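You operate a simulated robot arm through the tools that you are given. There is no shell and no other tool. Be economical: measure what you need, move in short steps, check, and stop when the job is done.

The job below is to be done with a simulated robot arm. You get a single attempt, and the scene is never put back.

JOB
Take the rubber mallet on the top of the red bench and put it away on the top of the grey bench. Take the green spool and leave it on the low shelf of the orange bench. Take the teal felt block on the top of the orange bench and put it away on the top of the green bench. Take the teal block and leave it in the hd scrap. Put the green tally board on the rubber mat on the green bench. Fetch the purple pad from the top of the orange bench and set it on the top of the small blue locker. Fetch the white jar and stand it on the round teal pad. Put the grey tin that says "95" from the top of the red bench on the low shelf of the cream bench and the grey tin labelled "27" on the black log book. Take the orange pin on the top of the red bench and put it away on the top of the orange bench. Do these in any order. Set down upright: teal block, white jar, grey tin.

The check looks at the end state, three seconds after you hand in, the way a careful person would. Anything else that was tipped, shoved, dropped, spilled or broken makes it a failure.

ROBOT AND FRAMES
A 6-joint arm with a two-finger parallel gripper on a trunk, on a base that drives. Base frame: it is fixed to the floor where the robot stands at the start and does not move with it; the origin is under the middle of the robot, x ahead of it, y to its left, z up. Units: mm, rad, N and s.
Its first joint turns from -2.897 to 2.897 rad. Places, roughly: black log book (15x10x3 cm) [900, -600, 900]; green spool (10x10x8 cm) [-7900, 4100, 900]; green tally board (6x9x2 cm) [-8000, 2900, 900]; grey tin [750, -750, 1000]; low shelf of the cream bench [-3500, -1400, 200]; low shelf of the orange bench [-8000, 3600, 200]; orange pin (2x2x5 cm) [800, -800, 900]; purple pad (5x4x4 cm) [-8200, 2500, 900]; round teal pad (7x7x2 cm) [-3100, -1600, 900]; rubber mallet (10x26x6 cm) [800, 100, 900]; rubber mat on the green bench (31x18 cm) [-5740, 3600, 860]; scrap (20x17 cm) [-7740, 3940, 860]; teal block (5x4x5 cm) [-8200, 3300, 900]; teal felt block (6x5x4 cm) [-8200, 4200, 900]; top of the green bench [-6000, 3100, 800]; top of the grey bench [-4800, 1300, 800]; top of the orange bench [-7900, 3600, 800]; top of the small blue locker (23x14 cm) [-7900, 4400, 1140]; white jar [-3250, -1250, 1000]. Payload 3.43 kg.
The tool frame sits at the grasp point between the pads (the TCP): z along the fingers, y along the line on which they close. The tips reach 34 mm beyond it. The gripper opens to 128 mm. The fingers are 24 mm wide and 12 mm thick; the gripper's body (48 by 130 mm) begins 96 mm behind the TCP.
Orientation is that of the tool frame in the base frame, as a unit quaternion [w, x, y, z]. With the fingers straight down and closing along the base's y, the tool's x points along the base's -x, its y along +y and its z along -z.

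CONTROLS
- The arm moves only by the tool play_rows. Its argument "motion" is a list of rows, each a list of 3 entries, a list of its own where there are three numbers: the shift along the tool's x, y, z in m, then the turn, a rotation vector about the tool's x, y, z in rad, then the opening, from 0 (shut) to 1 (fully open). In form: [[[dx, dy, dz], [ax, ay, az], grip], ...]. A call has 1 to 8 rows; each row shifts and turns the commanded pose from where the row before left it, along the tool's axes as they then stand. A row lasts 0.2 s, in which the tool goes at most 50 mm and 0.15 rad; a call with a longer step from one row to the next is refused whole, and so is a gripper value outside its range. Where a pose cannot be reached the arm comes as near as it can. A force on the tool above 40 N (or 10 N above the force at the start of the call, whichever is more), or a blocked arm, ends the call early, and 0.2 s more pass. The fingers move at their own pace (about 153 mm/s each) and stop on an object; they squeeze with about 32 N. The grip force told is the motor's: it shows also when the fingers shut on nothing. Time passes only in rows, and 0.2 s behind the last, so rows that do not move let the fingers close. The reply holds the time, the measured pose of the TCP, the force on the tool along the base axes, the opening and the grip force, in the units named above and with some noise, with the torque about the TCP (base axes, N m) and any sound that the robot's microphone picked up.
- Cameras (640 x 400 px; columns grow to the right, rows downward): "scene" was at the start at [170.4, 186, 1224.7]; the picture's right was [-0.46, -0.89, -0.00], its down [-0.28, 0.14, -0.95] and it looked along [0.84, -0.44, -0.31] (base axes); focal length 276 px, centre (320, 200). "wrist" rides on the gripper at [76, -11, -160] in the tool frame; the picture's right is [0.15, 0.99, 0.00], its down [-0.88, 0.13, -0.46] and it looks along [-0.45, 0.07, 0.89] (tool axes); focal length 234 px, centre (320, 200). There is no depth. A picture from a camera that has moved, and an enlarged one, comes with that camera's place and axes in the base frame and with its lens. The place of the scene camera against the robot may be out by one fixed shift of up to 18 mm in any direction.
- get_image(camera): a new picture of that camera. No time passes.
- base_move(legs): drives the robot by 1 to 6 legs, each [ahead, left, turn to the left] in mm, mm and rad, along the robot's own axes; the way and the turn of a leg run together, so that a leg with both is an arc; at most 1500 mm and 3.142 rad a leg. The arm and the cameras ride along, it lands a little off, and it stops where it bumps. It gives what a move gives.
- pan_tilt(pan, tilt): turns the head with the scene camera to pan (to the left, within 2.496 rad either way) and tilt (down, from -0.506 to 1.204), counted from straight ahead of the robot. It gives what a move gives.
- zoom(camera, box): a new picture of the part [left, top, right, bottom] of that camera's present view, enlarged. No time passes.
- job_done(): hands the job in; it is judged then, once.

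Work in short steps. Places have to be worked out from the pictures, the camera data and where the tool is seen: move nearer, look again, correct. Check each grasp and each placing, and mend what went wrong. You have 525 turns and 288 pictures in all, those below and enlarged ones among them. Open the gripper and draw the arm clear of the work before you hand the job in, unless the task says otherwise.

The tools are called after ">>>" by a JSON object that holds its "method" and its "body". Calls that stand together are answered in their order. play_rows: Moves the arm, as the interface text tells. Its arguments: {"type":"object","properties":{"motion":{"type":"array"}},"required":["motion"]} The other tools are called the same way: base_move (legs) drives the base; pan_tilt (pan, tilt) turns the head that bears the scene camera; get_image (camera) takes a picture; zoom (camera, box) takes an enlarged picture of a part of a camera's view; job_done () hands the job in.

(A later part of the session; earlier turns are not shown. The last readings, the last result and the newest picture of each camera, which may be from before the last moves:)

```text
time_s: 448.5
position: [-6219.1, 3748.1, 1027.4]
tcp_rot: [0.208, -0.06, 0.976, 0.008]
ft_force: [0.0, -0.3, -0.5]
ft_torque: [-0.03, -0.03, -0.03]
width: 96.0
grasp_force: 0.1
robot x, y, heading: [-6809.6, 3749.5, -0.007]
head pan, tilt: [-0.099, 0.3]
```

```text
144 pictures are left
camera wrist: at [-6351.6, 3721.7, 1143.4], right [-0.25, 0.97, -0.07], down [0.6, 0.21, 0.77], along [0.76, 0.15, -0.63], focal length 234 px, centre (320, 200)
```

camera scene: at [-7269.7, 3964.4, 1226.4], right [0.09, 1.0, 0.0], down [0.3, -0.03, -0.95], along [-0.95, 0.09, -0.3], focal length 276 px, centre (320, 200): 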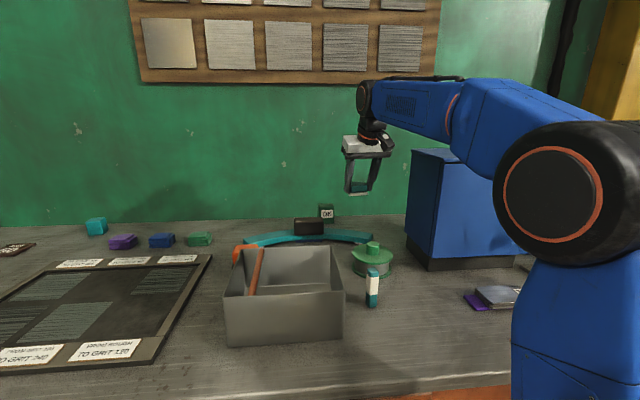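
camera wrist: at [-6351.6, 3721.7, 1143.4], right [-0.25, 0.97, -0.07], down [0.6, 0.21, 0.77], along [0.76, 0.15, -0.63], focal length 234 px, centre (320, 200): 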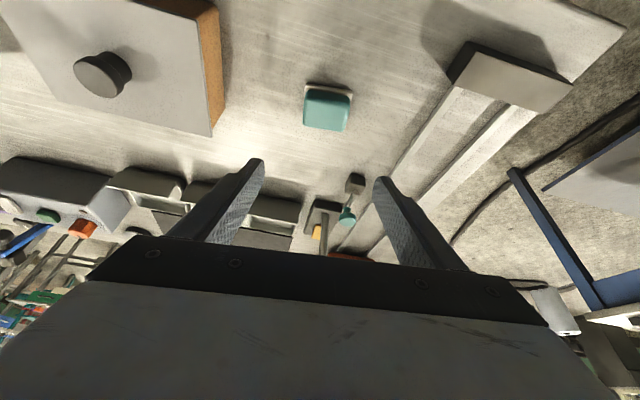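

The felt block is on the green bench. Next the spool: I retract, straighten the yaw, and face the orange bench in front of the spool.

>>> {"method": "play_rows", "body": {"motion": [[[0.04, 0, -0.0178], [0.025, 0, 0.06], 0.75], [[0.04, 0, -0.0178], [0.025, 0, 0.06], 0.75], [[0.04, 0, -0.0178], [0, 0, 0], 0.75], [[0.04, 0, -0.0178], [0, 0, 0], 0.75], [[0.02, 0, -0.0178], [0, 0, 0], 0.75]]}}

>>> {"method": "base_move", "body": {"legs": [[-110, 390, 0], [0, 0, -3.138]]}}

>>> {"method": "pan_tilt", "body": {"pan": 0.0, "tilt": 0.45}}

>>> {"method": "zoom", "body": {"camera": "scene", "box": [160, 100, 480, 300]}}

```text
time_s: 449.7
position: [-6412.6, 3725.6, 1034.3]
tcp_rot: [0.207, 0.064, 0.976, -0.017]
ft_force: [-3.9, 2.0, 0.4]
ft_torque: [-0.23, -0.35, -0.06]
width: 96.0
grasp_force: 0.0
robot x, y, heading: [-6812.0, 3756.4, -0.004]
head pan, tilt: [-0.099, 0.3]
```

```text
time_s: 459.6
position: [-7311.2, 4153.1, 1034.4]
tcp_rot: [-0.005, 0.978, -0.005, -0.209]
ft_force: [-0.3, 0.0, -0.7]
ft_torque: [0.02, 0.04, -0.02]
width: 95.9
grasp_force: 0.1
robot x, y, heading: [-6919.4, 4139.1, 3.133]
head pan, tilt: [-0.099, 0.3]
```

```text
time_s: 460.3
position: [-7311.9, 4152.9, 1034.2]
tcp_rot: [-0.004, 0.978, -0.004, -0.209]
ft_force: [-0.5, -0.1, 0.3]
ft_torque: [0.0, 0.03, 0.01]
width: 96.2
grasp_force: 0.1
robot x, y, heading: [-6919.7, 4143.8, 3.136]
head pan, tilt: [0.0, 0.45]
```

```text
2.00 times, centred on (320, 200) of scene
camera zoom: at [-7086.1, 3933.6, 1212.6], right [0.01, 1.0, 0.0], down [0.43, 0.0, -0.9], along [-0.9, 0.01, -0.43], focal length 552 px, centre (320, 200)
```

zoom: 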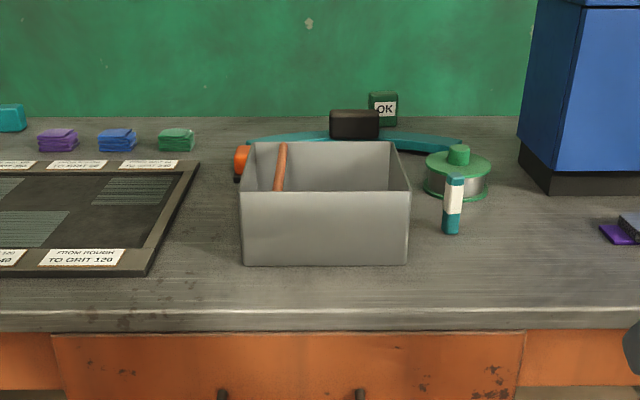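

I move in 160 mm, tilt to about 38° and reach toward the spool for a wrist view.

>>> {"method": "base_move", "body": {"legs": [[160, 0, 0.006]]}}

>>> {"method": "play_rows", "body": {"motion": [[[-0.035, 0, -0.005], [0, -0.125, 0], 0.6], [[-0.035, 0, 0.02], [0, -0.125, 0], 0.6], [[-0.035, 0, 0.028], [0, 0, 0], 0.6], [[-0.035, 0, 0.028], [0, 0, 0], 0.6], [[0, 0, 0], [0, 0, 0], 0.6]]}}

>>> {"method": "get_image", "body": {"camera": "wrist"}}

```text
time_s: 461.8
position: [-7472.6, 4151.2, 1033.5]
tcp_rot: [-0.004, 0.978, -0.003, -0.21]
ft_force: [-0.1, -1.7, 0.4]
ft_torque: [0.02, 0.06, 0.0]
width: 96.3
grasp_force: 0.0
robot x, y, heading: [-7084.9, 4142.0, 3.141]
head pan, tilt: [0.0, 0.45]
```

```text
time_s: 462.9
position: [-7632.7, 4153.3, 1055.4]
tcp_rot: [-0.005, 0.944, -0.002, -0.329]
ft_force: [0.0, 0.0, 0.2]
ft_torque: [-0.02, 0.02, 0.03]
width: 76.9
grasp_force: 0.0
robot x, y, heading: [-7079.9, 4144.8, 3.139]
head pan, tilt: [0.0, 0.45]
```

```text
142 pictures are left
camera wrist: at [-7473.6, 4162.6, 1132.8], right [0.11, -0.99, -0.1], down [-0.41, -0.13, 0.9], along [-0.91, -0.06, -0.42], focal length 234 px, centre (320, 200)
```

wrist: 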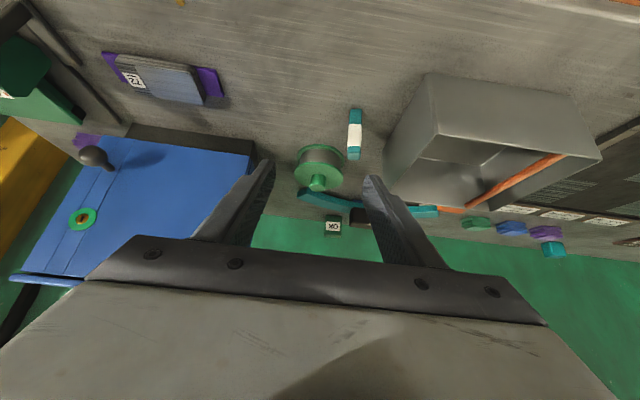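

Spool knob near (-7860,4144), flange top about z≈900. I go nearer and look again.

>>> {"method": "play_rows", "body": {"motion": [[[-0.03, 0.005, 0.035], [0, 0, 0], 0.6], [[-0.03, 0.004, 0.035], [0, 0, 0], 0.6], [[-0.02, 0, 0.035], [0, 0, 0], 0.6], [[0, 0, 0], [0, 0, 0], 0.6]]}}

>>> {"method": "get_image", "body": {"camera": "wrist"}}

>>> {"method": "zoom", "body": {"camera": "scene", "box": [340, 120, 460, 220]}}

```text
time_s: 463.9
position: [-7761.3, 4146.6, 1020.7]
tcp_rot: [-0.005, 0.944, -0.003, -0.329]
ft_force: [-0.2, 0.5, -0.9]
ft_torque: [0.0, -0.03, 0.0]
width: 76.9
grasp_force: 0.0
robot x, y, heading: [-7082.1, 4144.7, 3.145]
head pan, tilt: [0.0, 0.45]
```

```text
141 pictures are left
camera wrist: at [-7601.3, 4155.5, 1099.7], right [0.11, -0.99, -0.1], down [-0.41, -0.13, 0.9], along [-0.91, -0.06, -0.42], focal length 234 px, centre (320, 200)
```

wrist: 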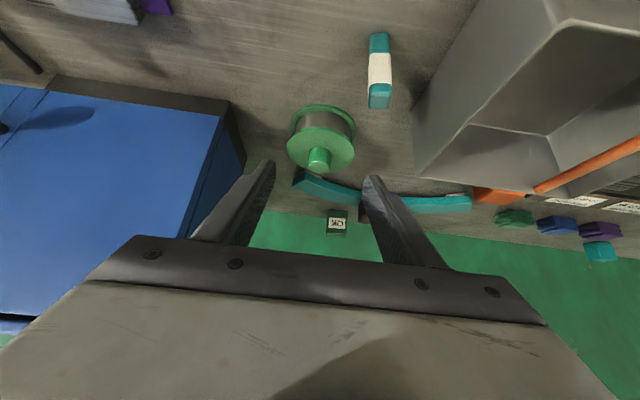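

```text
4.00 times, centred on (400, 170) of scene
camera zoom: at [-7245.9, 3933.4, 1212.5], right [0.0, 1.0, 0.0], down [0.44, 0.0, -0.9], along [-0.9, 0.0, -0.44], focal length 1104 px, centre (0, 320)
```

zoom: 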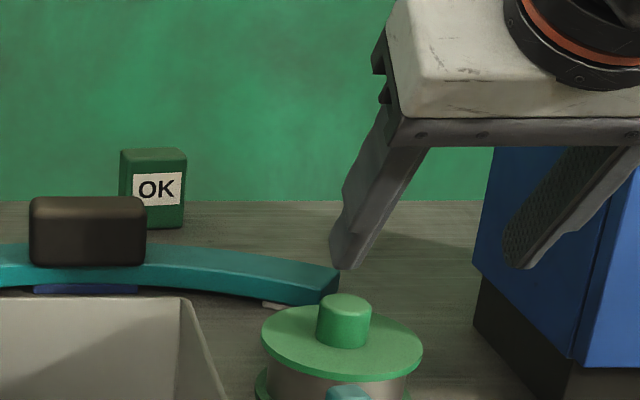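

Estimate: knob axis at about (-7868,4146), flange top about z≈894. I hover above it for a finer look.

>>> {"method": "play_rows", "body": {"motion": [[[-0.027, 0, 0.03], [0, 0, 0], 0.6], [[-0.026, 0, 0.03], [0, 0, 0], 0.6], [[0, 0, 0.021], [0, 0, 0], 0.6], [[0, 0, 0], [0, 0, 0], 0.6]]}}

>>> {"method": "get_image", "body": {"camera": "wrist"}}

>>> {"method": "zoom", "body": {"camera": "scene", "box": [340, 120, 460, 220]}}

```text
time_s: 464.9
position: [-7853.9, 4145.6, 991.7]
tcp_rot: [-0.005, 0.944, -0.003, -0.329]
ft_force: [0.9, -0.3, 0.6]
ft_torque: [-0.02, 0.01, 0.02]
width: 76.9
grasp_force: 0.0
robot x, y, heading: [-7080.2, 4144.0, 3.141]
head pan, tilt: [0.0, 0.45]
```

```text
139 pictures are left
camera wrist: at [-7693.7, 4155.3, 1070.0], right [0.11, -0.99, -0.1], down [-0.41, -0.13, 0.9], along [-0.91, -0.06, -0.42], focal length 234 px, centre (320, 200)
```

wrist: 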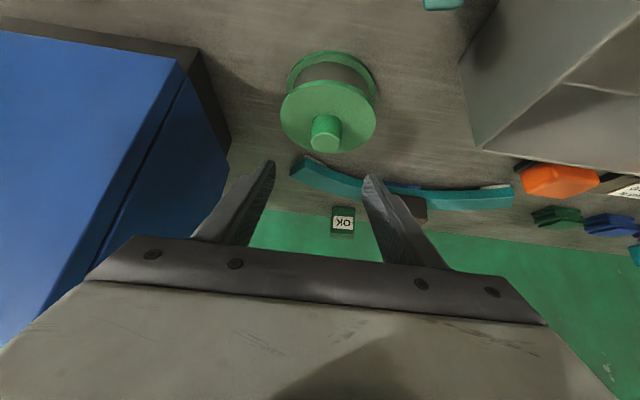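

```text
4.00 times, centred on (400, 170) of scene
camera zoom: at [-7246.0, 3933.4, 1212.5], right [0.0, 1.0, 0.0], down [0.44, 0.0, -0.9], along [-0.9, 0.0, -0.44], focal length 1104 px, centre (0, 320)
```

zoom: 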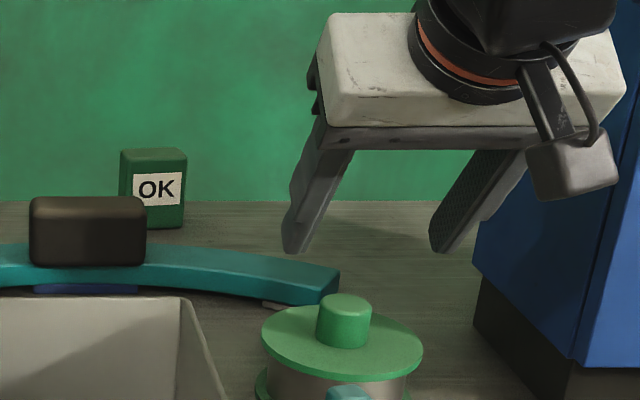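

Two wrist views agree: flange top z≈895, axis at (-7872,4143). I descend with the fingers on both sides of the knob.

>>> {"method": "play_rows", "body": {"motion": [[[0.012, 0.002, 0.016], [0, 0, 0], 0.5], [[0.012, 0, 0.016], [0, 0, 0], 0.5], [[0.0103, 0, 0.016], [0, 0, 0], 0.5], [[0, 0, 0], [0, 0, 0], 0.5]]}}

>>> {"method": "get_image", "body": {"camera": "wrist"}}

>>> {"method": "zoom", "body": {"camera": "scene", "box": [340, 120, 460, 220]}}

```text
time_s: 465.9
position: [-7855.6, 4143.1, 932.3]
tcp_rot: [-0.004, 0.944, -0.002, -0.328]
ft_force: [0.3, 0.0, 0.0]
ft_torque: [0.01, 0.02, 0.02]
width: 63.9
grasp_force: 0.1
robot x, y, heading: [-7079.6, 4142.9, 3.135]
head pan, tilt: [0.0, 0.45]
```

```text
137 pictures are left
camera wrist: at [-7696.4, 4153.1, 1010.3], right [0.11, -0.99, -0.1], down [-0.41, -0.13, 0.9], along [-0.91, -0.06, -0.42], focal length 234 px, centre (320, 200)
```

wrist: 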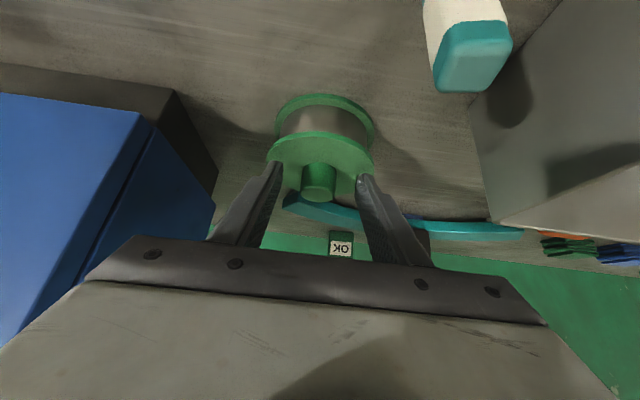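

```text
4.00 times, centred on (400, 170) of scene
camera zoom: at [-7246.0, 3933.4, 1212.5], right [0.0, 1.0, 0.0], down [0.44, 0.0, -0.9], along [-0.9, 0.0, -0.44], focal length 1104 px, centre (0, 320)
```

zoom: 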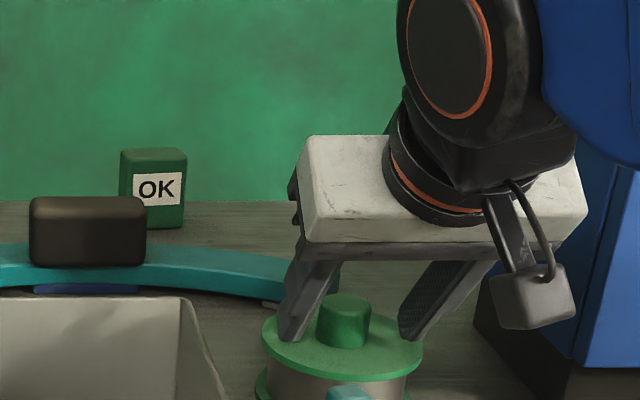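

The fingers are on both sides of the knob. I close and lift a little.

>>> {"method": "play_rows", "body": {"motion": [[[0, 0, 0], [0, 0, 0], 0], [[0, 0, 0], [0, 0, 0], 0], [[0, 0, 0], [0, 0, 0], 0]]}}

>>> {"method": "play_rows", "body": {"motion": [[[-0.0155, 0, -0.0196], [0, 0, 0], 0], [[-0.025, 0, -0.031], [0, 0, 0], 0], [[0, 0, 0], [0, 0, 0], 0]]}}

>>> {"method": "get_image", "body": {"camera": "wrist"}}

>>> {"method": "zoom", "body": {"camera": "scene", "box": [340, 120, 460, 220]}}

```text
time_s: 466.8
position: [-7854.9, 4144.1, 932.1]
tcp_rot: [-0.005, 0.944, -0.002, -0.329]
ft_force: [0.2, 2.9, -0.1]
ft_torque: [0.05, 0.07, -0.07]
width: 31.2
grasp_force: 32.4
robot x, y, heading: [-7079.0, 4143.4, 3.14]
head pan, tilt: [0.0, 0.45]
```

```text
time_s: 467.6
position: [-7856.2, 4142.8, 996.0]
tcp_rot: [-0.004, 0.945, -0.003, -0.328]
ft_force: [-0.1, 0.9, -9.7]
ft_torque: [0.0, -0.31, 0.04]
width: 31.2
grasp_force: 32.4
robot x, y, heading: [-7081.1, 4146.0, 3.136]
head pan, tilt: [0.0, 0.45]
```

```text
135 pictures are left
camera wrist: at [-7697.6, 4151.8, 1074.8], right [0.11, -0.99, -0.1], down [-0.41, -0.13, 0.9], along [-0.91, -0.06, -0.42], focal length 234 px, centre (320, 200)
```

wrist: 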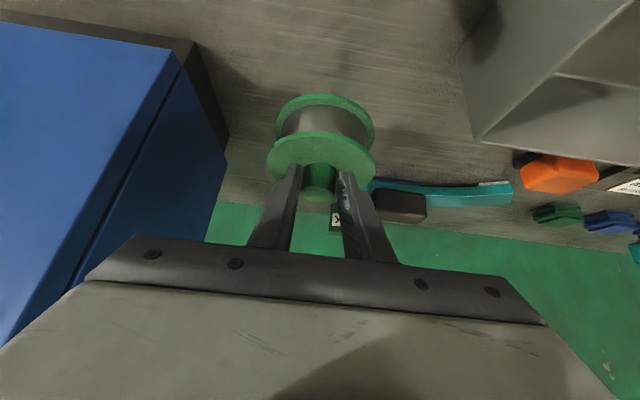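

```text
4.00 times, centred on (400, 170) of scene
camera zoom: at [-7246.3, 3933.4, 1212.5], right [0.0, 1.0, 0.0], down [0.44, 0.0, -0.9], along [-0.9, 0.0, -0.44], focal length 1104 px, centre (0, 320)
```

zoom: 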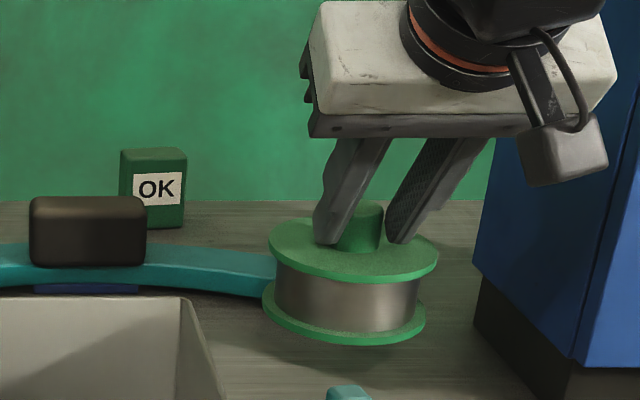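

The spool hangs from its knob (about 1 kg). I raise it well above the marker and retract.

>>> {"method": "play_rows", "body": {"motion": [[[-0.028, 0, -0.0353], [0, 0, 0], 0], [[-0.028, 0, -0.0353], [0, 0, 0], 0], [[0.0353, 0, -0.028], [0, 0, 0], 0], [[0.0353, 0, -0.028], [0, 0, 0], 0], [[0.0353, 0, -0.028], [0, 0, 0], 0], [[0.0353, 0, -0.028], [0, 0, 0], 0], [[0, 0, 0], [0, 0, 0], 0]]}}

>>> {"method": "base_move", "body": {"legs": [[-400, -280, 0], [-350, 0, 0]]}}

>>> {"method": "pan_tilt", "body": {"pan": 0.2, "tilt": 0.6}}

>>> {"method": "get_image", "body": {"camera": "scene"}}

```text
time_s: 469.1
position: [-7674.8, 4141.3, 1086.7]
tcp_rot: [-0.004, 0.944, -0.002, -0.329]
ft_force: [-0.6, -0.3, -9.8]
ft_torque: [-0.02, -0.3, 0.01]
width: 31.4
grasp_force: 31.8
robot x, y, heading: [-7083.0, 4147.3, 3.137]
head pan, tilt: [0.0, 0.45]
```

```text
time_s: 473.9
position: [-6919.8, 4418.8, 1085.3]
tcp_rot: [-0.004, 0.944, -0.002, -0.329]
ft_force: [0.1, 0.3, -10.3]
ft_torque: [-0.01, -0.29, 0.04]
width: 31.3
grasp_force: 31.6
robot x, y, heading: [-6327.6, 4417.4, 3.141]
head pan, tilt: [0.0, 0.45]
```

```text
time_s: 474.6
position: [-6921.0, 4419.2, 1086.2]
tcp_rot: [-0.004, 0.944, -0.002, -0.329]
ft_force: [0.2, -0.4, -10.2]
ft_torque: [-0.04, -0.31, 0.05]
width: 31.4
grasp_force: 31.8
robot x, y, heading: [-6328.0, 4424.3, 3.144]
head pan, tilt: [0.201, 0.6]
```

```text
133 pictures are left
camera scene: at [-6487.1, 4194.0, 1199.0], right [-0.2, 0.98, 0.0], down [0.55, 0.11, -0.83], along [-0.81, -0.16, -0.56], focal length 276 px, centre (320, 200)
```

scene: 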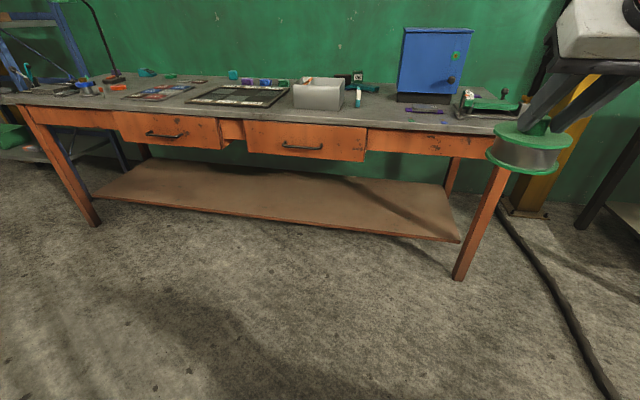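

The right-hand bay of the shelf (y≈4420) is open, with only a thin apron above. I extend and lower the arm in free space.

>>> {"method": "play_rows", "body": {"motion": [[[-0.0353, 0, 0.028], [0, 0, 0], 0], [[-0.0353, 0, 0.028], [0, 0, 0], 0], [[-0.0353, 0, 0.028], [0, 0, 0], 0], [[-0.0353, 0, 0.028], [0, 0, 0], 0], [[-0.0353, 0, 0.028], [0, 0, 0], 0], [[-0.0353, 0, 0.028], [0, 0, 0], 0], [[-0.0353, 0, 0.028], [0, 0, 0], 0], [[-0.0353, 0, 0.028], [0, 0, 0], 0]]}}

>>> {"method": "play_rows", "body": {"motion": [[[-0.01, 0, 0.047], [0, 0, 0], 0], [[-0.01, 0, 0.047], [0, 0, 0], 0], [[-0.01, 0, 0.047], [0, 0, 0], 0], [[0.028, 0, 0.0353], [0, 0, 0], 0], [[0.028, 0, 0.0353], [0, 0, 0], 0], [[0.028, 0, 0.0353], [0, 0, 0], 0], [[0.028, 0, 0.0353], [0, 0, 0], 0], [[0.028, 0, 0.0353], [0, 0, 0], 0]]}}

```text
time_s: 476.4
position: [-7280.4, 4421.6, 1085.8]
tcp_rot: [-0.004, 0.944, -0.002, -0.329]
ft_force: [0.6, -0.3, -6.8]
ft_torque: [-0.04, -0.27, -0.01]
width: 31.7
grasp_force: 31.7
robot x, y, heading: [-6328.2, 4422.9, 3.134]
head pan, tilt: [0.201, 0.6]
```

```text
time_s: 478.2
position: [-7391.9, 4422.7, 769.1]
tcp_rot: [-0.005, 0.944, -0.002, -0.33]
ft_force: [-0.1, -0.5, -8.1]
ft_torque: [-0.02, -0.31, 0.02]
width: 31.5
grasp_force: 31.7
robot x, y, heading: [-6323.3, 4421.7, 3.141]
head pan, tilt: [0.201, 0.6]
```

>>> {"method": "play_rows", "body": {"motion": [[[0.028, 0, 0.0353], [0, 0, 0], 0], [[0.028, 0, 0.0353], [0, 0, 0], 0], [[0.028, 0, 0.0353], [0, 0, 0], 0], [[0.028, 0, 0.0353], [0, 0, 0], 0], [[0.028, 0, 0.0353], [0, 0, 0], 0], [[0.028, 0, 0.0353], [0, 0, 0], 0], [[0.028, 0, 0.0353], [0, 0, 0], 0], [[0.028, 0, 0.0353], [0, 0, 0], 0]]}}

>>> {"method": "play_rows", "body": {"motion": [[[-0.0353, 0, 0.028], [0, 0, 0], 0], [[-0.0353, 0, 0.028], [0, 0, 0], 0], [[0, 0, 0], [0, 0, 0], 0]]}}

>>> {"method": "get_image", "body": {"camera": "wrist"}}

>>> {"method": "get_image", "body": {"camera": "scene"}}

```text
time_s: 480.1
position: [-7392.2, 4428.7, 409.4]
tcp_rot: [-0.003, 0.944, -0.02, -0.329]
ft_force: [-2.2, -4.3, -6.1]
ft_torque: [-0.02, -0.26, 0.13]
width: 31.4
grasp_force: 32.0
robot x, y, heading: [-6328.7, 4423.3, 3.142]
head pan, tilt: [0.201, 0.6]
```

```text
time_s: 480.9
position: [-7482.3, 4427.7, 408.1]
tcp_rot: [-0.005, 0.944, -0.003, -0.329]
ft_force: [0.2, 0.0, -9.4]
ft_torque: [-0.03, -0.32, 0.0]
width: 31.3
grasp_force: 32.0
robot x, y, heading: [-6326.0, 4421.7, 3.142]
head pan, tilt: [0.201, 0.6]
```

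```text
132 pictures are left
camera wrist: at [-7323.9, 4436.4, 486.4], right [0.11, -0.99, -0.1], down [-0.41, -0.13, 0.9], along [-0.91, -0.06, -0.42], focal length 234 px, centre (320, 200)
```

wrist: 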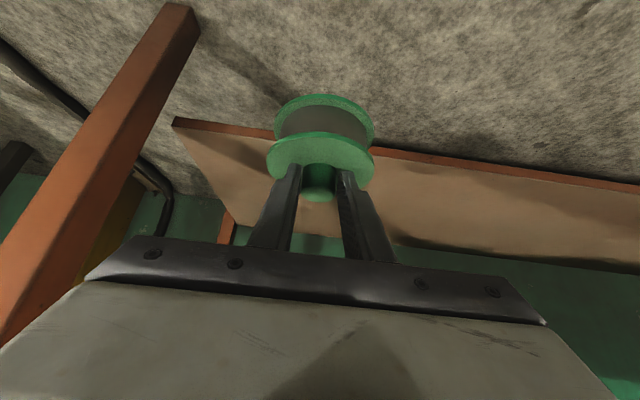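

```text
131 pictures are left
camera scene: at [-6487.3, 4193.9, 1198.9], right [-0.2, 0.98, 0.0], down [0.55, 0.11, -0.82], along [-0.81, -0.16, -0.57], focal length 276 px, centre (320, 200)
```

scene: 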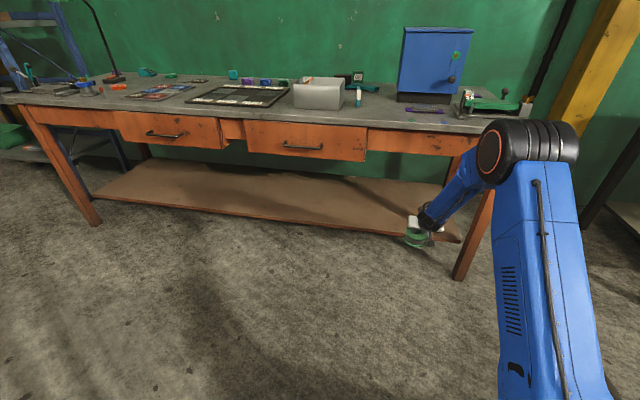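

Good posture. The shelf edge is near x≈-7668. I lower to z≈345 and drive 245 mm ahead over the shelf.

>>> {"method": "play_rows", "body": {"motion": [[[0.028, 0, 0.0353], [0, 0, 0], 0], [[0.0112, 0, 0.0141], [0, 0, 0], 0], [[0, 0, 0], [0, 0, 0], 0]]}}

>>> {"method": "base_move", "body": {"legs": [[245, 0, 0]]}}

>>> {"method": "get_image", "body": {"camera": "wrist"}}

>>> {"method": "get_image", "body": {"camera": "scene"}}

```text
time_s: 481.6
position: [-7481.7, 4428.5, 344.0]
tcp_rot: [-0.005, 0.944, -0.002, -0.329]
ft_force: [-0.3, 0.6, -10.6]
ft_torque: [-0.04, -0.3, 0.02]
width: 31.5
grasp_force: 32.3
robot x, y, heading: [-6330.5, 4422.8, 3.138]
head pan, tilt: [0.201, 0.6]
```

```text
time_s: 483.4
position: [-7725.6, 4427.5, 345.4]
tcp_rot: [-0.004, 0.944, -0.002, -0.329]
ft_force: [0.6, 0.0, -9.6]
ft_torque: [0.02, -0.28, 0.0]
width: 31.6
grasp_force: 32.1
robot x, y, heading: [-6570.3, 4422.7, 3.143]
head pan, tilt: [0.201, 0.6]
```

```text
130 pictures are left
camera wrist: at [-7566.5, 4436.2, 423.5], right [0.11, -0.99, -0.1], down [-0.41, -0.13, 0.9], along [-0.91, -0.06, -0.42], focal length 234 px, centre (320, 200)
```

wrist: 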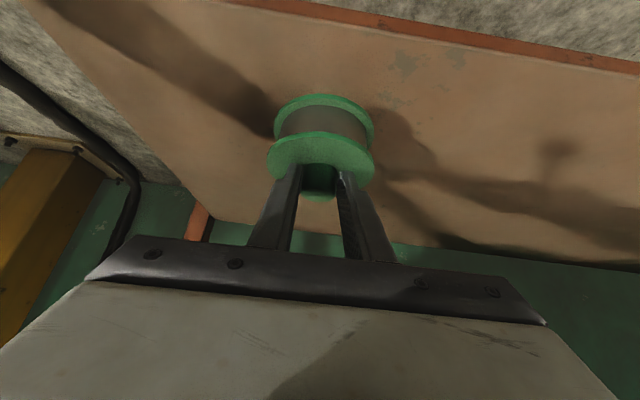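

```text
129 pictures are left
camera scene: at [-6730.7, 4194.3, 1198.9], right [-0.2, 0.98, 0.0], down [0.55, 0.11, -0.82], along [-0.81, -0.16, -0.57], focal length 276 px, centre (320, 200)
```

scene: 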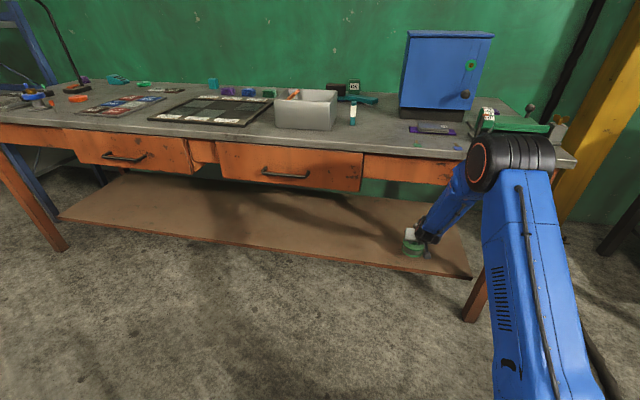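

The spool centre is about 65 mm inside the edge. I nudge 25 mm further in, then lower in steps.

>>> {"method": "base_move", "body": {"legs": [[25, 0, 0]]}}

>>> {"method": "play_rows", "body": {"motion": [[[0.0186, 0, 0.0235], [0, 0, 0], 0], [[0.006, 0, 0.008], [0, 0, 0], 0], [[0.003, 0, 0.004], [0, 0, 0], 0], [[0, 0, 0], [0, 0, 0], 0]]}}

```text
time_s: 484.2
position: [-7750.3, 4426.8, 345.9]
tcp_rot: [-0.004, 0.944, -0.001, -0.329]
ft_force: [-0.1, 0.0, -9.2]
ft_torque: [0.0, -0.31, 0.01]
width: 31.4
grasp_force: 31.8
robot x, y, heading: [-6593.8, 4422.7, 3.137]
head pan, tilt: [0.201, 0.6]
```

```text
time_s: 485.2
position: [-7749.9, 4426.7, 303.5]
tcp_rot: [-0.004, 0.944, -0.002, -0.33]
ft_force: [4.3, 3.4, 15.5]
ft_torque: [0.02, -0.01, -0.14]
width: 31.6
grasp_force: 31.7
robot x, y, heading: [-6599.8, 4421.9, 3.141]
head pan, tilt: [0.201, 0.6]
```

Contact. I ease off, release the knob, and back out along the tool axis.

>>> {"method": "play_rows", "body": {"motion": [[[-0.0006, 0, -0.0008], [0, 0, 0], 0], [[0, 0, 0], [0, 0, 0], 0.4], [[0, 0, 0], [0, 0, 0], 0.55], [[-0.01, 0, -0.03], [0, 0, 0], 0.55], [[0, 0, -0.045], [0, 0, 0], 0.55], [[0, 0, -0.045], [0, 0, 0], 0.55], [[0, 0, 0], [0, 0, 0], 0.55]]}}

>>> {"method": "get_image", "body": {"camera": "wrist"}}

```text
time_s: 486.9
position: [-7683.3, 4425.2, 401.6]
tcp_rot: [-0.004, 0.944, -0.002, -0.329]
ft_force: [0.7, -0.6, 0.1]
ft_torque: [-0.01, 0.0, 0.01]
width: 70.4
grasp_force: 0.1
robot x, y, heading: [-6592.1, 4420.6, 3.14]
head pan, tilt: [0.201, 0.6]
```

```text
128 pictures are left
camera wrist: at [-7524.9, 4434.9, 480.2], right [0.11, -0.99, -0.1], down [-0.41, -0.13, 0.9], along [-0.91, -0.06, -0.42], focal length 234 px, centre (320, 200)
```

wrist: 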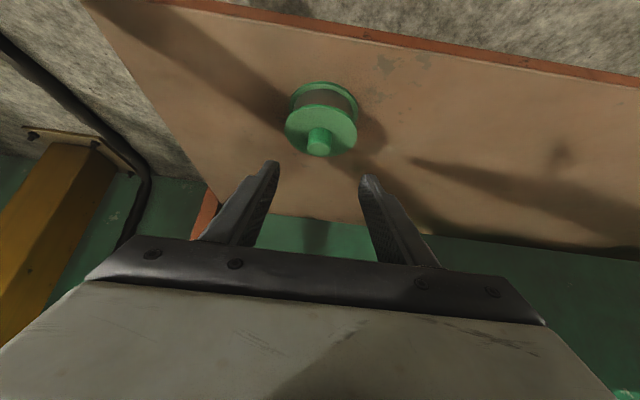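

The spool stands upright on the low shelf. I back out, raise the arm to working height, and go for the teal block.

>>> {"method": "base_move", "body": {"legs": [[-300, 0, 0]]}}

>>> {"method": "play_rows", "body": {"motion": [[[-0.028, 0, -0.0353], [0, 0, 0], 0.55], [[-0.028, 0, -0.0353], [0, 0, 0], 0.55], [[-0.028, 0, -0.0353], [0, 0, 0], 0.55], [[-0.028, 0, -0.0353], [0, 0, 0], 0.55], [[-0.028, 0, -0.0353], [0, 0, 0], 0.55], [[-0.028, 0, -0.0353], [0, 0, 0], 0.55], [[-0.028, 0, -0.0353], [0, 0, 0], 0.55], [[-0.028, 0, -0.0353], [0, 0, 0], 0.55]]}}

>>> {"method": "play_rows", "body": {"motion": [[[-0.028, 0, -0.0353], [0, 0, 0], 0.55], [[-0.028, 0, -0.0353], [0, 0, 0], 0.55], [[-0.028, 0, -0.0353], [0, 0, 0], 0.55], [[-0.028, 0, -0.0353], [0, 0, 0], 0.55], [[-0.028, 0, -0.0353], [0, 0, 0], 0.55], [[-0.028, 0, -0.0353], [0, 0, 0], 0.55], [[-0.02, 0, -0.0353], [0, 0.13, 0], 0.55], [[-0.01, 0, -0.04], [0, 0.13, 0], 0.55]]}}

>>> {"method": "play_rows", "body": {"motion": [[[0.0416, 0, -0.0171], [0, 0, 0], 0.55], [[0.0416, 0, -0.0171], [0, 0, 0], 0.55], [[0.0416, 0, -0.0171], [0, 0, 0], 0.55], [[0.0416, 0, -0.0171], [0, 0, 0], 0.55], [[0.0416, 0, -0.0171], [0, 0, 0], 0.55], [[0.0416, 0, -0.0171], [0, 0, 0], 0.55], [[0.0416, 0, -0.0171], [0, 0, 0], 0.55], [[0.0416, 0, -0.0171], [0, 0, 0], 0.55]]}}

```text
time_s: 488.9
position: [-7383.2, 4427.4, 402.4]
tcp_rot: [-0.005, 0.944, -0.003, -0.329]
ft_force: [0.0, 0.4, 0.2]
ft_torque: [-0.01, -0.01, 0.0]
width: 70.5
grasp_force: 0.1
robot x, y, heading: [-6295.1, 4421.8, 3.138]
head pan, tilt: [0.201, 0.6]
```

```text
time_s: 490.7
position: [-7382.4, 4423.9, 761.3]
tcp_rot: [-0.004, 0.945, -0.003, -0.328]
ft_force: [-0.1, -0.1, -0.6]
ft_torque: [-0.03, 0.0, 0.01]
width: 70.4
grasp_force: 0.0
robot x, y, heading: [-6294.0, 4421.2, 3.138]
head pan, tilt: [0.201, 0.6]
```

```text
time_s: 492.5
position: [-7363.8, 4421.6, 1113.2]
tcp_rot: [-0.004, 0.979, -0.003, -0.203]
ft_force: [1.1, 0.1, 0.1]
ft_torque: [0.02, -0.01, 0.01]
width: 70.3
grasp_force: 0.0
robot x, y, heading: [-6297.7, 4426.8, 3.139]
head pan, tilt: [0.201, 0.6]
```

```text
time_s: 494.3
position: [-7005.0, 4416.9, 1106.6]
tcp_rot: [-0.004, 0.979, -0.003, -0.203]
ft_force: [-1.3, 0.2, -0.2]
ft_torque: [0.0, -0.03, 0.02]
width: 70.5
grasp_force: 0.0
robot x, y, heading: [-6296.9, 4420.7, 3.137]
head pan, tilt: [0.201, 0.6]
```

>>> {"method": "base_move", "body": {"legs": [[600, 0, 0], [0, 1100, 0], [190, 0, 0.003]]}}

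>>> {"method": "get_image", "body": {"camera": "wrist"}}

```text
time_s: 504.0
position: [-7787.7, 3319.3, 1106.7]
tcp_rot: [-0.003, 0.979, 0.001, -0.203]
ft_force: [0.2, 0.0, 0.2]
ft_torque: [0.02, -0.01, 0.01]
width: 70.5
grasp_force: 0.0
robot x, y, heading: [-7075.6, 3327.0, -3.132]
head pan, tilt: [0.201, 0.6]
```

```text
127 pictures are left
camera wrist: at [-7654.2, 3328.6, 1222.6], right [0.14, -0.99, -0.07], down [-0.63, -0.14, 0.77], along [-0.77, -0.06, -0.64], focal length 234 px, centre (320, 200)
```

wrist: 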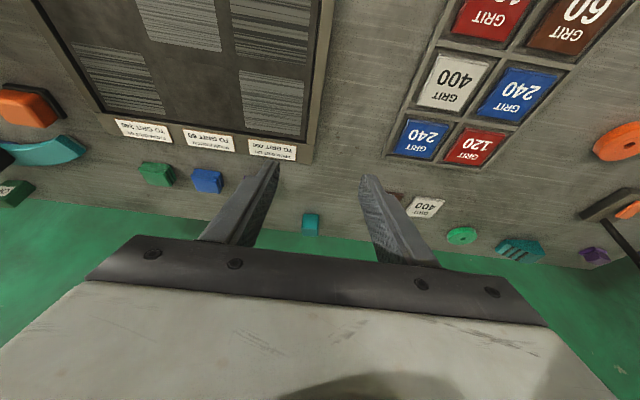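

The teal block is at about (-8178,3309). I advance toward it.

>>> {"method": "play_rows", "body": {"motion": [[[-0.0413, 0.001, 0.018], [0, 0, 0], 0.7], [[-0.0413, 0.001, 0.018], [0, 0, 0], 0.7], [[-0.0413, 0.001, 0.018], [0, 0, 0], 0.7], [[-0.0413, 0.001, 0.018], [0, 0, 0], 0.7], [[-0.0413, 0.001, 0.018], [0, 0, 0], 0.7], [[-0.03, 0.001, 0.035], [0, 0, 0], 0.7], [[-0.01, 0, 0.045], [0, 0, 0], 0.7], [[0, 0, 0], [0, 0, 0], 0.7]]}}

>>> {"method": "get_image", "body": {"camera": "wrist"}}

```text
time_s: 505.8
position: [-8082.3, 3312.2, 1047.6]
tcp_rot: [-0.003, 0.979, 0.002, -0.203]
ft_force: [0.5, -0.5, 0.0]
ft_torque: [0.0, 0.02, 0.0]
width: 89.5
grasp_force: 0.1
robot x, y, heading: [-7072.9, 3326.1, -3.137]
head pan, tilt: [0.201, 0.6]
```

```text
126 pictures are left
camera wrist: at [-7949.1, 3321.9, 1164.5], right [0.14, -0.99, -0.07], down [-0.63, -0.14, 0.77], along [-0.77, -0.06, -0.64], focal length 234 px, centre (320, 200)
```

wrist: 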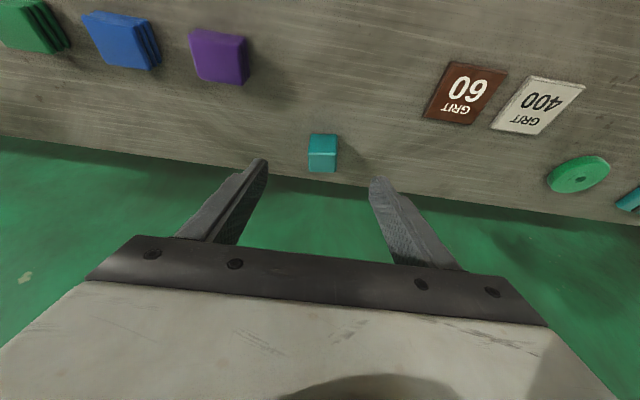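

Block at (-8185,3307). I correct the yaw and come in along the tool axis.

>>> {"method": "play_rows", "body": {"motion": [[[-0.02, -0.003, 0.01], [-0.036, 0, -0.088], 0.7], [[-0.006, -0.002, 0.04], [0, 0, 0], 0.7], [[0, 0, 0.045], [0, 0, 0], 0.7], [[0, 0, 0], [0, 0, 0], 0.7]]}}

>>> {"method": "get_image", "body": {"camera": "wrist"}}

```text
time_s: 506.8
position: [-8142.1, 3313.6, 969.4]
tcp_rot: [0.006, 0.978, 0.049, -0.203]
ft_force: [-0.5, 0.4, 0.1]
ft_torque: [-0.01, 0.02, 0.03]
width: 89.6
grasp_force: 0.1
robot x, y, heading: [-7075.4, 3329.7, -3.133]
head pan, tilt: [0.201, 0.6]
```

```text
125 pictures are left
camera wrist: at [-8011.2, 3336.7, 1086.8], right [0.23, -0.97, -0.07], down [-0.61, -0.2, 0.77], along [-0.76, -0.14, -0.64], focal length 234 px, centre (320, 200)
```

wrist: 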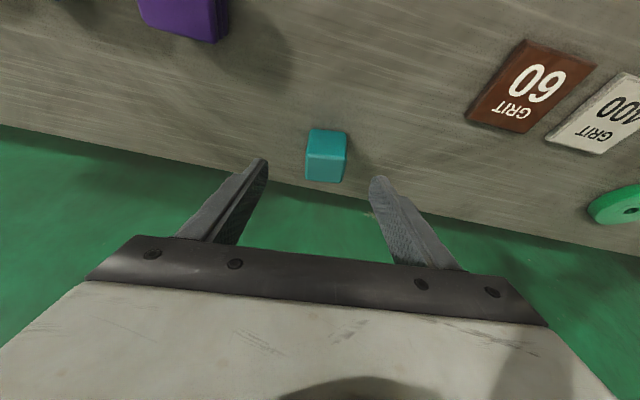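

>>> {"method": "play_rows", "body": {"motion": [[[0.001, 0.004, 0.03], [0, 0, 0], 0.65], [[0.001, 0.003, 0.025], [0, 0, 0], 0.65], [[0, 0, 0.023], [0, 0, 0], 0.65], [[0, 0, 0], [0, 0, 0], 0.65]]}}

>>> {"method": "get_image", "body": {"camera": "wrist"}}

```text
time_s: 507.8
position: [-8171.6, 3306.1, 898.4]
tcp_rot: [0.005, 0.978, 0.048, -0.202]
ft_force: [0.1, -0.3, -0.1]
ft_torque: [0.0, -0.05, 0.03]
width: 83.1
grasp_force: 0.1
robot x, y, heading: [-7074.7, 3327.5, -3.134]
head pan, tilt: [0.201, 0.6]
```

```text
124 pictures are left
camera wrist: at [-8039.4, 3328.5, 1015.2], right [0.23, -0.97, -0.07], down [-0.61, -0.2, 0.77], along [-0.76, -0.14, -0.64], focal length 234 px, centre (320, 200)
```

wrist: 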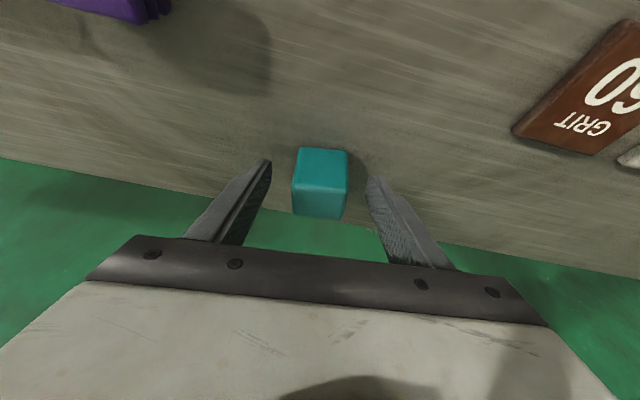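

Centred. I close and lift.

>>> {"method": "play_rows", "body": {"motion": [[[0, 0, 0], [0, 0, 0], 0], [[0, 0, 0], [0, 0, 0], 0], [[0, 0, 0], [0, 0, 0], 0]]}}

>>> {"method": "play_rows", "body": {"motion": [[[-0.0178, 0, -0.0413], [0, 0, 0], 0], [[-0.0178, 0, -0.0413], [0, 0, 0], 0], [[-0.0178, 0, -0.0413], [0, 0, 0], 0], [[-0.0178, 0, -0.0413], [0, 0, 0], 0], [[0, 0, 0], [0, 0, 0], 0]]}}

>>> {"method": "get_image", "body": {"camera": "wrist"}}

```text
time_s: 508.6
position: [-8170.6, 3305.4, 899.1]
tcp_rot: [0.006, 0.978, 0.049, -0.203]
ft_force: [-0.5, -1.5, 1.3]
ft_torque: [-0.14, 0.03, 0.01]
width: 43.5
grasp_force: 31.8
robot x, y, heading: [-7076.9, 3327.1, -3.135]
head pan, tilt: [0.201, 0.6]
```

```text
time_s: 509.8
position: [-8169.8, 3302.7, 1079.4]
tcp_rot: [0.005, 0.978, 0.048, -0.203]
ft_force: [0.7, -0.6, -2.6]
ft_torque: [0.02, -0.02, 0.03]
width: 43.6
grasp_force: 32.5
robot x, y, heading: [-7071.6, 3327.4, -3.134]
head pan, tilt: [0.201, 0.6]
```

```text
123 pictures are left
camera wrist: at [-8039.5, 3326.2, 1196.0], right [0.23, -0.97, -0.07], down [-0.61, -0.2, 0.77], along [-0.76, -0.14, -0.64], focal length 234 px, centre (320, 200)
```

wrist: 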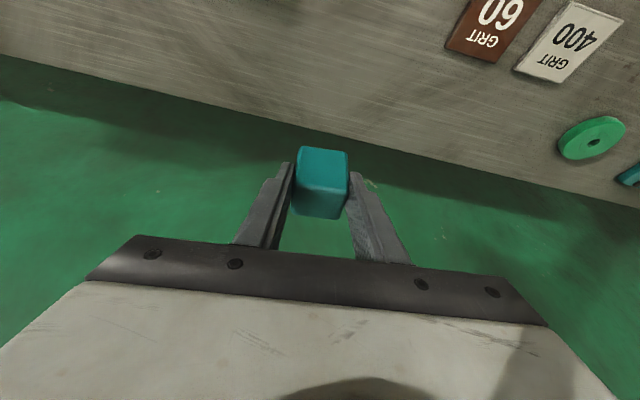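

Held (43.5 mm). I retract and move sideways to stand before the scrap box.

>>> {"method": "play_rows", "body": {"motion": [[[0.0411, 0.0044, -0.0178], [0, 0, 0], 0], [[0.0411, 0.0044, -0.0178], [0, 0, 0], 0], [[0.0411, 0.0044, -0.0178], [0, 0, 0], 0], [[0.0411, 0.0044, -0.0178], [0, 0, 0], 0], [[0.0411, 0.0044, -0.0178], [0.036, 0, 0.088], 0], [[0.0413, 0, -0.0178], [0, 0, 0], 0], [[0.0413, 0, -0.0178], [0, 0, 0], 0], [[0.0413, 0, -0.0178], [0, 0, 0], 0]]}}

>>> {"method": "play_rows", "body": {"motion": [[[0.0413, 0, -0.0178], [0, 0, 0], 0], [[0.0413, 0, -0.0178], [0, 0, 0], 0], [[0.0413, 0, -0.0178], [0, 0, 0], 0], [[0, 0, 0], [0, 0, 0], 0]]}}

>>> {"method": "base_move", "body": {"legs": [[0, -610, -0.005]]}}

>>> {"method": "get_image", "body": {"camera": "wrist"}}

>>> {"method": "pan_tilt", "body": {"pan": -0.1, "tilt": 0.6}}

>>> {"method": "get_image", "body": {"camera": "scene"}}

```text
time_s: 511.6
position: [-7811.0, 3305.1, 1076.4]
tcp_rot: [-0.003, 0.979, 0.003, -0.203]
ft_force: [-0.8, -0.6, -3.6]
ft_torque: [-0.01, -0.08, -0.05]
width: 43.3
grasp_force: 31.4
robot x, y, heading: [-7077.4, 3328.1, -3.132]
head pan, tilt: [0.201, 0.6]
```

```text
time_s: 512.6
position: [-7676.0, 3301.6, 1078.5]
tcp_rot: [-0.003, 0.979, 0.002, -0.203]
ft_force: [-0.8, -0.4, -2.7]
ft_torque: [0.01, -0.05, 0.04]
width: 43.5
grasp_force: 32.2
robot x, y, heading: [-7078.3, 3326.5, -3.134]
head pan, tilt: [0.201, 0.6]
```

```text
time_s: 516.0
position: [-7679.8, 3911.3, 1078.6]
tcp_rot: [-0.003, 0.979, 0.001, -0.204]
ft_force: [-0.1, 0.5, -2.0]
ft_torque: [0.0, -0.01, 0.06]
width: 43.9
grasp_force: 32.2
robot x, y, heading: [-7079.1, 3933.9, -3.14]
head pan, tilt: [0.201, 0.6]
```

```text
122 pictures are left
camera wrist: at [-7546.5, 3921.5, 1194.6], right [0.13, -0.99, -0.07], down [-0.63, -0.14, 0.77], along [-0.77, -0.06, -0.64], focal length 234 px, centre (320, 200)
```

wrist: 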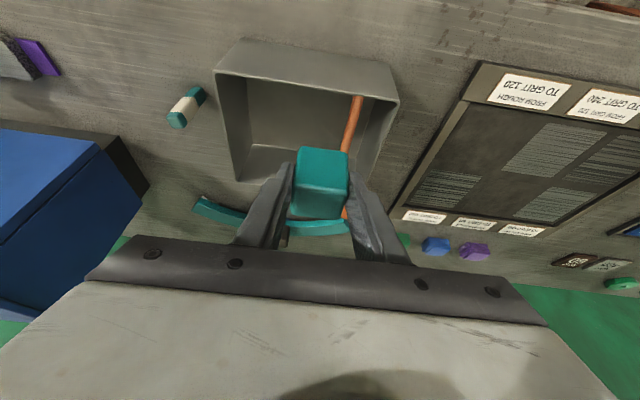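

```text
time_s: 516.8
position: [-7680.7, 3912.4, 1078.3]
tcp_rot: [-0.003, 0.979, 0.001, -0.204]
ft_force: [0.2, 0.4, -1.6]
ft_torque: [-0.02, -0.05, 0.01]
width: 43.5
grasp_force: 32.3
robot x, y, heading: [-7076.9, 3938.8, -3.139]
head pan, tilt: [-0.099, 0.6]
```

```text
121 pictures are left
camera scene: at [-7239.6, 3733.5, 1198.9], right [0.1, 1.0, 0.0], down [0.56, -0.05, -0.82], along [-0.82, 0.08, -0.57], focal length 276 px, centre (320, 200)
```

scene: 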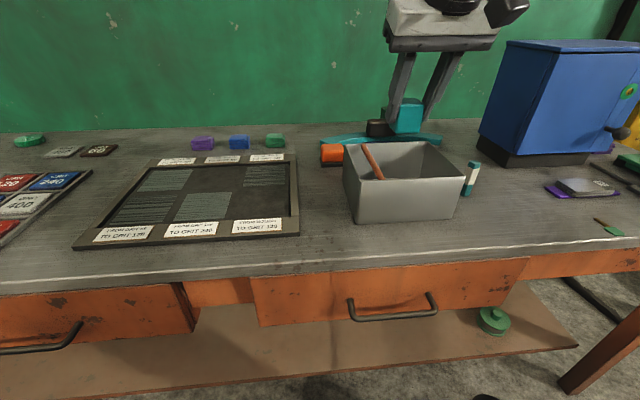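

The scrap box's rim spans x -7661…-7826, y 3837…4033, about 100 mm high, with a stick leaning on its left side. I aim for the free right half, (-7748,3966).

>>> {"method": "play_rows", "body": {"motion": [[[-0.026, -0.027, 0.0113], [0, 0, 0], 0], [[-0.026, -0.027, 0.0113], [0, 0, 0], 0], [[0.0178, 0, 0.0413], [0, 0, 0], 0], [[0.0158, 0, 0.0367], [0, 0, 0], 0], [[0, 0, 0], [0, 0, 0], 0]]}}

>>> {"method": "get_image", "body": {"camera": "wrist"}}

>>> {"method": "zoom", "body": {"camera": "scene", "box": [320, 80, 500, 230]}}

```text
time_s: 518.0
position: [-7736.0, 3964.5, 993.8]
tcp_rot: [-0.002, 0.979, 0.002, -0.203]
ft_force: [0.3, 0.5, -3.0]
ft_torque: [0.01, 0.0, 0.01]
width: 43.6
grasp_force: 31.8
robot x, y, heading: [-7081.6, 3937.3, -3.141]
head pan, tilt: [-0.099, 0.6]
```

```text
120 pictures are left
camera wrist: at [-7602.3, 3975.7, 1110.2], right [0.13, -0.99, -0.07], down [-0.63, -0.14, 0.77], along [-0.77, -0.06, -0.64], focal length 234 px, centre (320, 200)
```

wrist: 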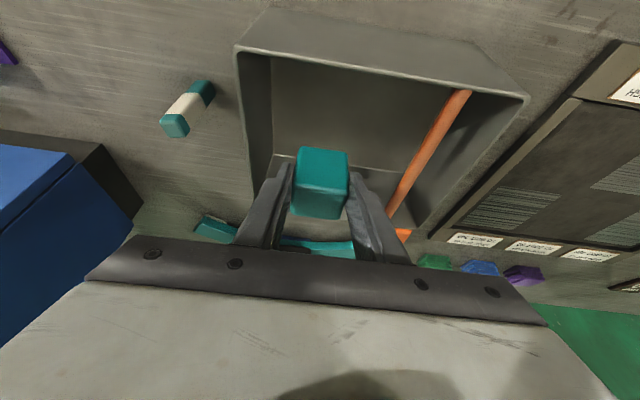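

```text
2.67 times, centred on (410, 155) of scene
camera zoom: at [-7239.6, 3733.6, 1198.9], right [0.1, 1.0, 0.0], down [0.56, -0.05, -0.82], along [-0.82, 0.08, -0.57], focal length 736 px, centre (80, 320)
```

zoom: 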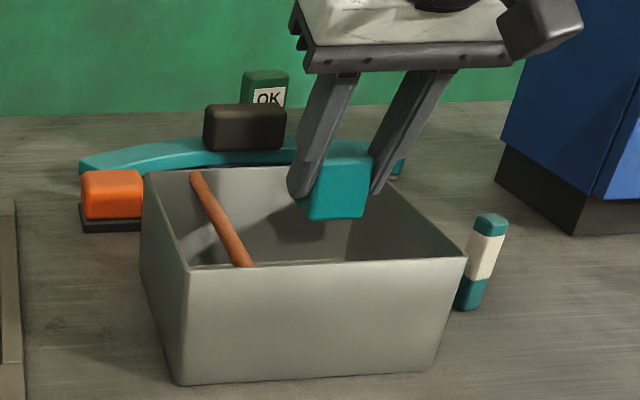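

Clear of the walls and stick. I lower into the box, slowly at the end.

>>> {"method": "play_rows", "body": {"motion": [[[0.0159, 0, 0.0367], [0, 0, 0], 0], [[0.0143, 0, 0.033], [0, 0, 0], 0], [[0.0016, 0, 0.0037], [0, 0, 0], 0], [[0, 0, 0], [0, 0, 0], 0]]}}

>>> {"method": "get_image", "body": {"camera": "wrist"}}

```text
time_s: 519.0
position: [-7736.6, 3966.9, 914.0]
tcp_rot: [-0.003, 0.979, 0.001, -0.203]
ft_force: [-0.5, -0.1, -2.7]
ft_torque: [0.01, -0.05, 0.01]
width: 43.4
grasp_force: 32.0
robot x, y, heading: [-7080.6, 3936.1, -3.134]
head pan, tilt: [-0.099, 0.6]
```

```text
118 pictures are left
camera wrist: at [-7603.3, 3976.5, 1030.0], right [0.13, -0.99, -0.07], down [-0.63, -0.14, 0.77], along [-0.77, -0.06, -0.64], focal length 234 px, centre (320, 200)
```

wrist: 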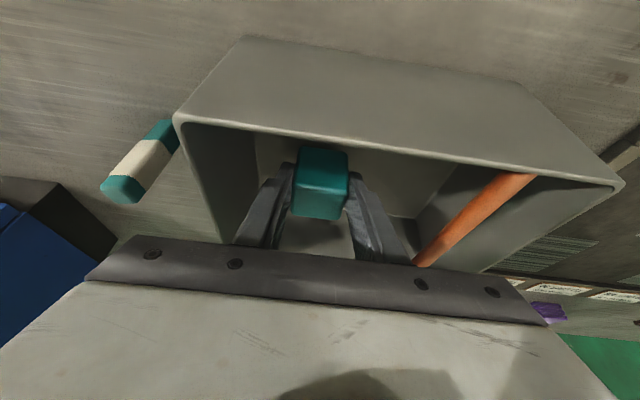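

>>> {"method": "play_rows", "body": {"motion": [[[0.0016, 0, 0.0037], [0, 0, 0], 0], [[0.0012, 0, 0.0027], [0, 0, 0], 0], [[0, 0, 0], [0, 0, 0], 0]]}}

>>> {"method": "play_rows", "body": {"motion": [[[0.0012, 0, 0.0027], [0, 0, 0], 0], [[0, 0, 0], [0, 0, 0], 0]]}}

```text
time_s: 519.8
position: [-7736.6, 3968.6, 906.4]
tcp_rot: [-0.003, 0.979, 0.001, -0.203]
ft_force: [0.0, -0.4, -2.2]
ft_torque: [-0.01, -0.05, -0.03]
width: 43.6
grasp_force: 32.2
robot x, y, heading: [-7078.6, 3932.9, -3.139]
head pan, tilt: [-0.099, 0.6]
```

```text
time_s: 520.4
position: [-7736.4, 3967.6, 903.6]
tcp_rot: [-0.003, 0.979, 0.002, -0.204]
ft_force: [0.8, 0.6, -2.8]
ft_torque: [-0.01, 0.01, 0.0]
width: 43.6
grasp_force: 32.1
robot x, y, heading: [-7078.4, 3939.6, -3.138]
head pan, tilt: [-0.099, 0.6]
```

>>> {"method": "play_rows", "body": {"motion": [[[0.0008, 0, 0.0018], [0, 0, 0], 0], [[0, 0, 0], [0, 0, 0], 0]]}}

```text
time_s: 521.0
position: [-7736.4, 3966.8, 900.9]
tcp_rot: [-0.004, 0.979, 0.0, -0.204]
ft_force: [0.0, 0.1, 5.7]
ft_torque: [-0.14, -0.06, 0.01]
width: 43.7
grasp_force: 32.5
robot x, y, heading: [-7080.5, 3935.2, -3.137]
head pan, tilt: [-0.099, 0.6]
```

Contact with the box floor. I open only a little, then rise straight along the tool axis.

>>> {"method": "play_rows", "body": {"motion": [[[0, 0, 0], [0, 0, 0], 0.45], [[0, 0, 0], [0, 0, 0], 0.5], [[-0.0178, 0, -0.0413], [0, 0, 0], 0.5], [[-0.0178, 0, -0.0413], [0, 0, 0], 0.5], [[-0.0178, 0, -0.0413], [0, 0, 0], 0.5], [[-0.0178, 0, -0.0413], [0, 0, 0], 0.5], [[0, 0, 0], [0, 0, 0], 0.5]]}}

>>> {"method": "get_image", "body": {"camera": "wrist"}}

>>> {"method": "zoom", "body": {"camera": "scene", "box": [320, 80, 500, 230]}}

```text
time_s: 522.6
position: [-7736.0, 3964.4, 1080.9]
tcp_rot: [-0.003, 0.979, 0.001, -0.204]
ft_force: [0.0, -0.7, 0.8]
ft_torque: [-0.01, 0.05, -0.03]
width: 64.3
grasp_force: 0.1
robot x, y, heading: [-7081.5, 3939.2, -3.136]
head pan, tilt: [-0.099, 0.6]
```

```text
117 pictures are left
camera wrist: at [-7602.8, 3975.1, 1198.1], right [0.13, -0.99, -0.07], down [-0.63, -0.14, 0.77], along [-0.77, -0.06, -0.64], focal length 234 px, centre (320, 200)
```

wrist: 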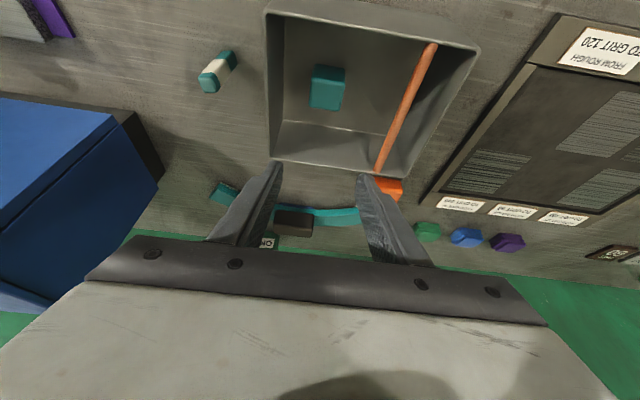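

```text
2.67 times, centred on (410, 155) of scene
camera zoom: at [-7239.5, 3733.6, 1199.0], right [0.1, 1.0, 0.0], down [0.56, -0.05, -0.83], along [-0.82, 0.08, -0.56], focal length 736 px, centre (80, 320)
```

zoom: 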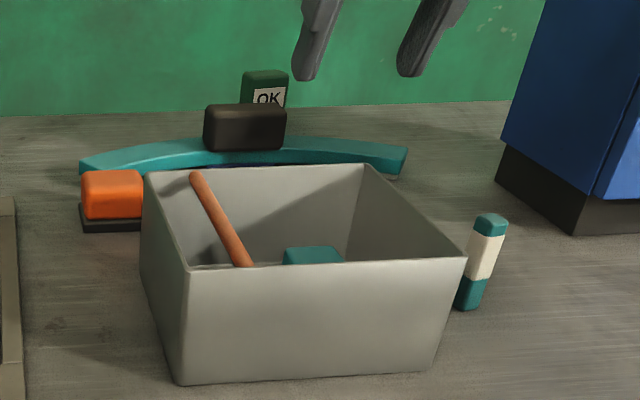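

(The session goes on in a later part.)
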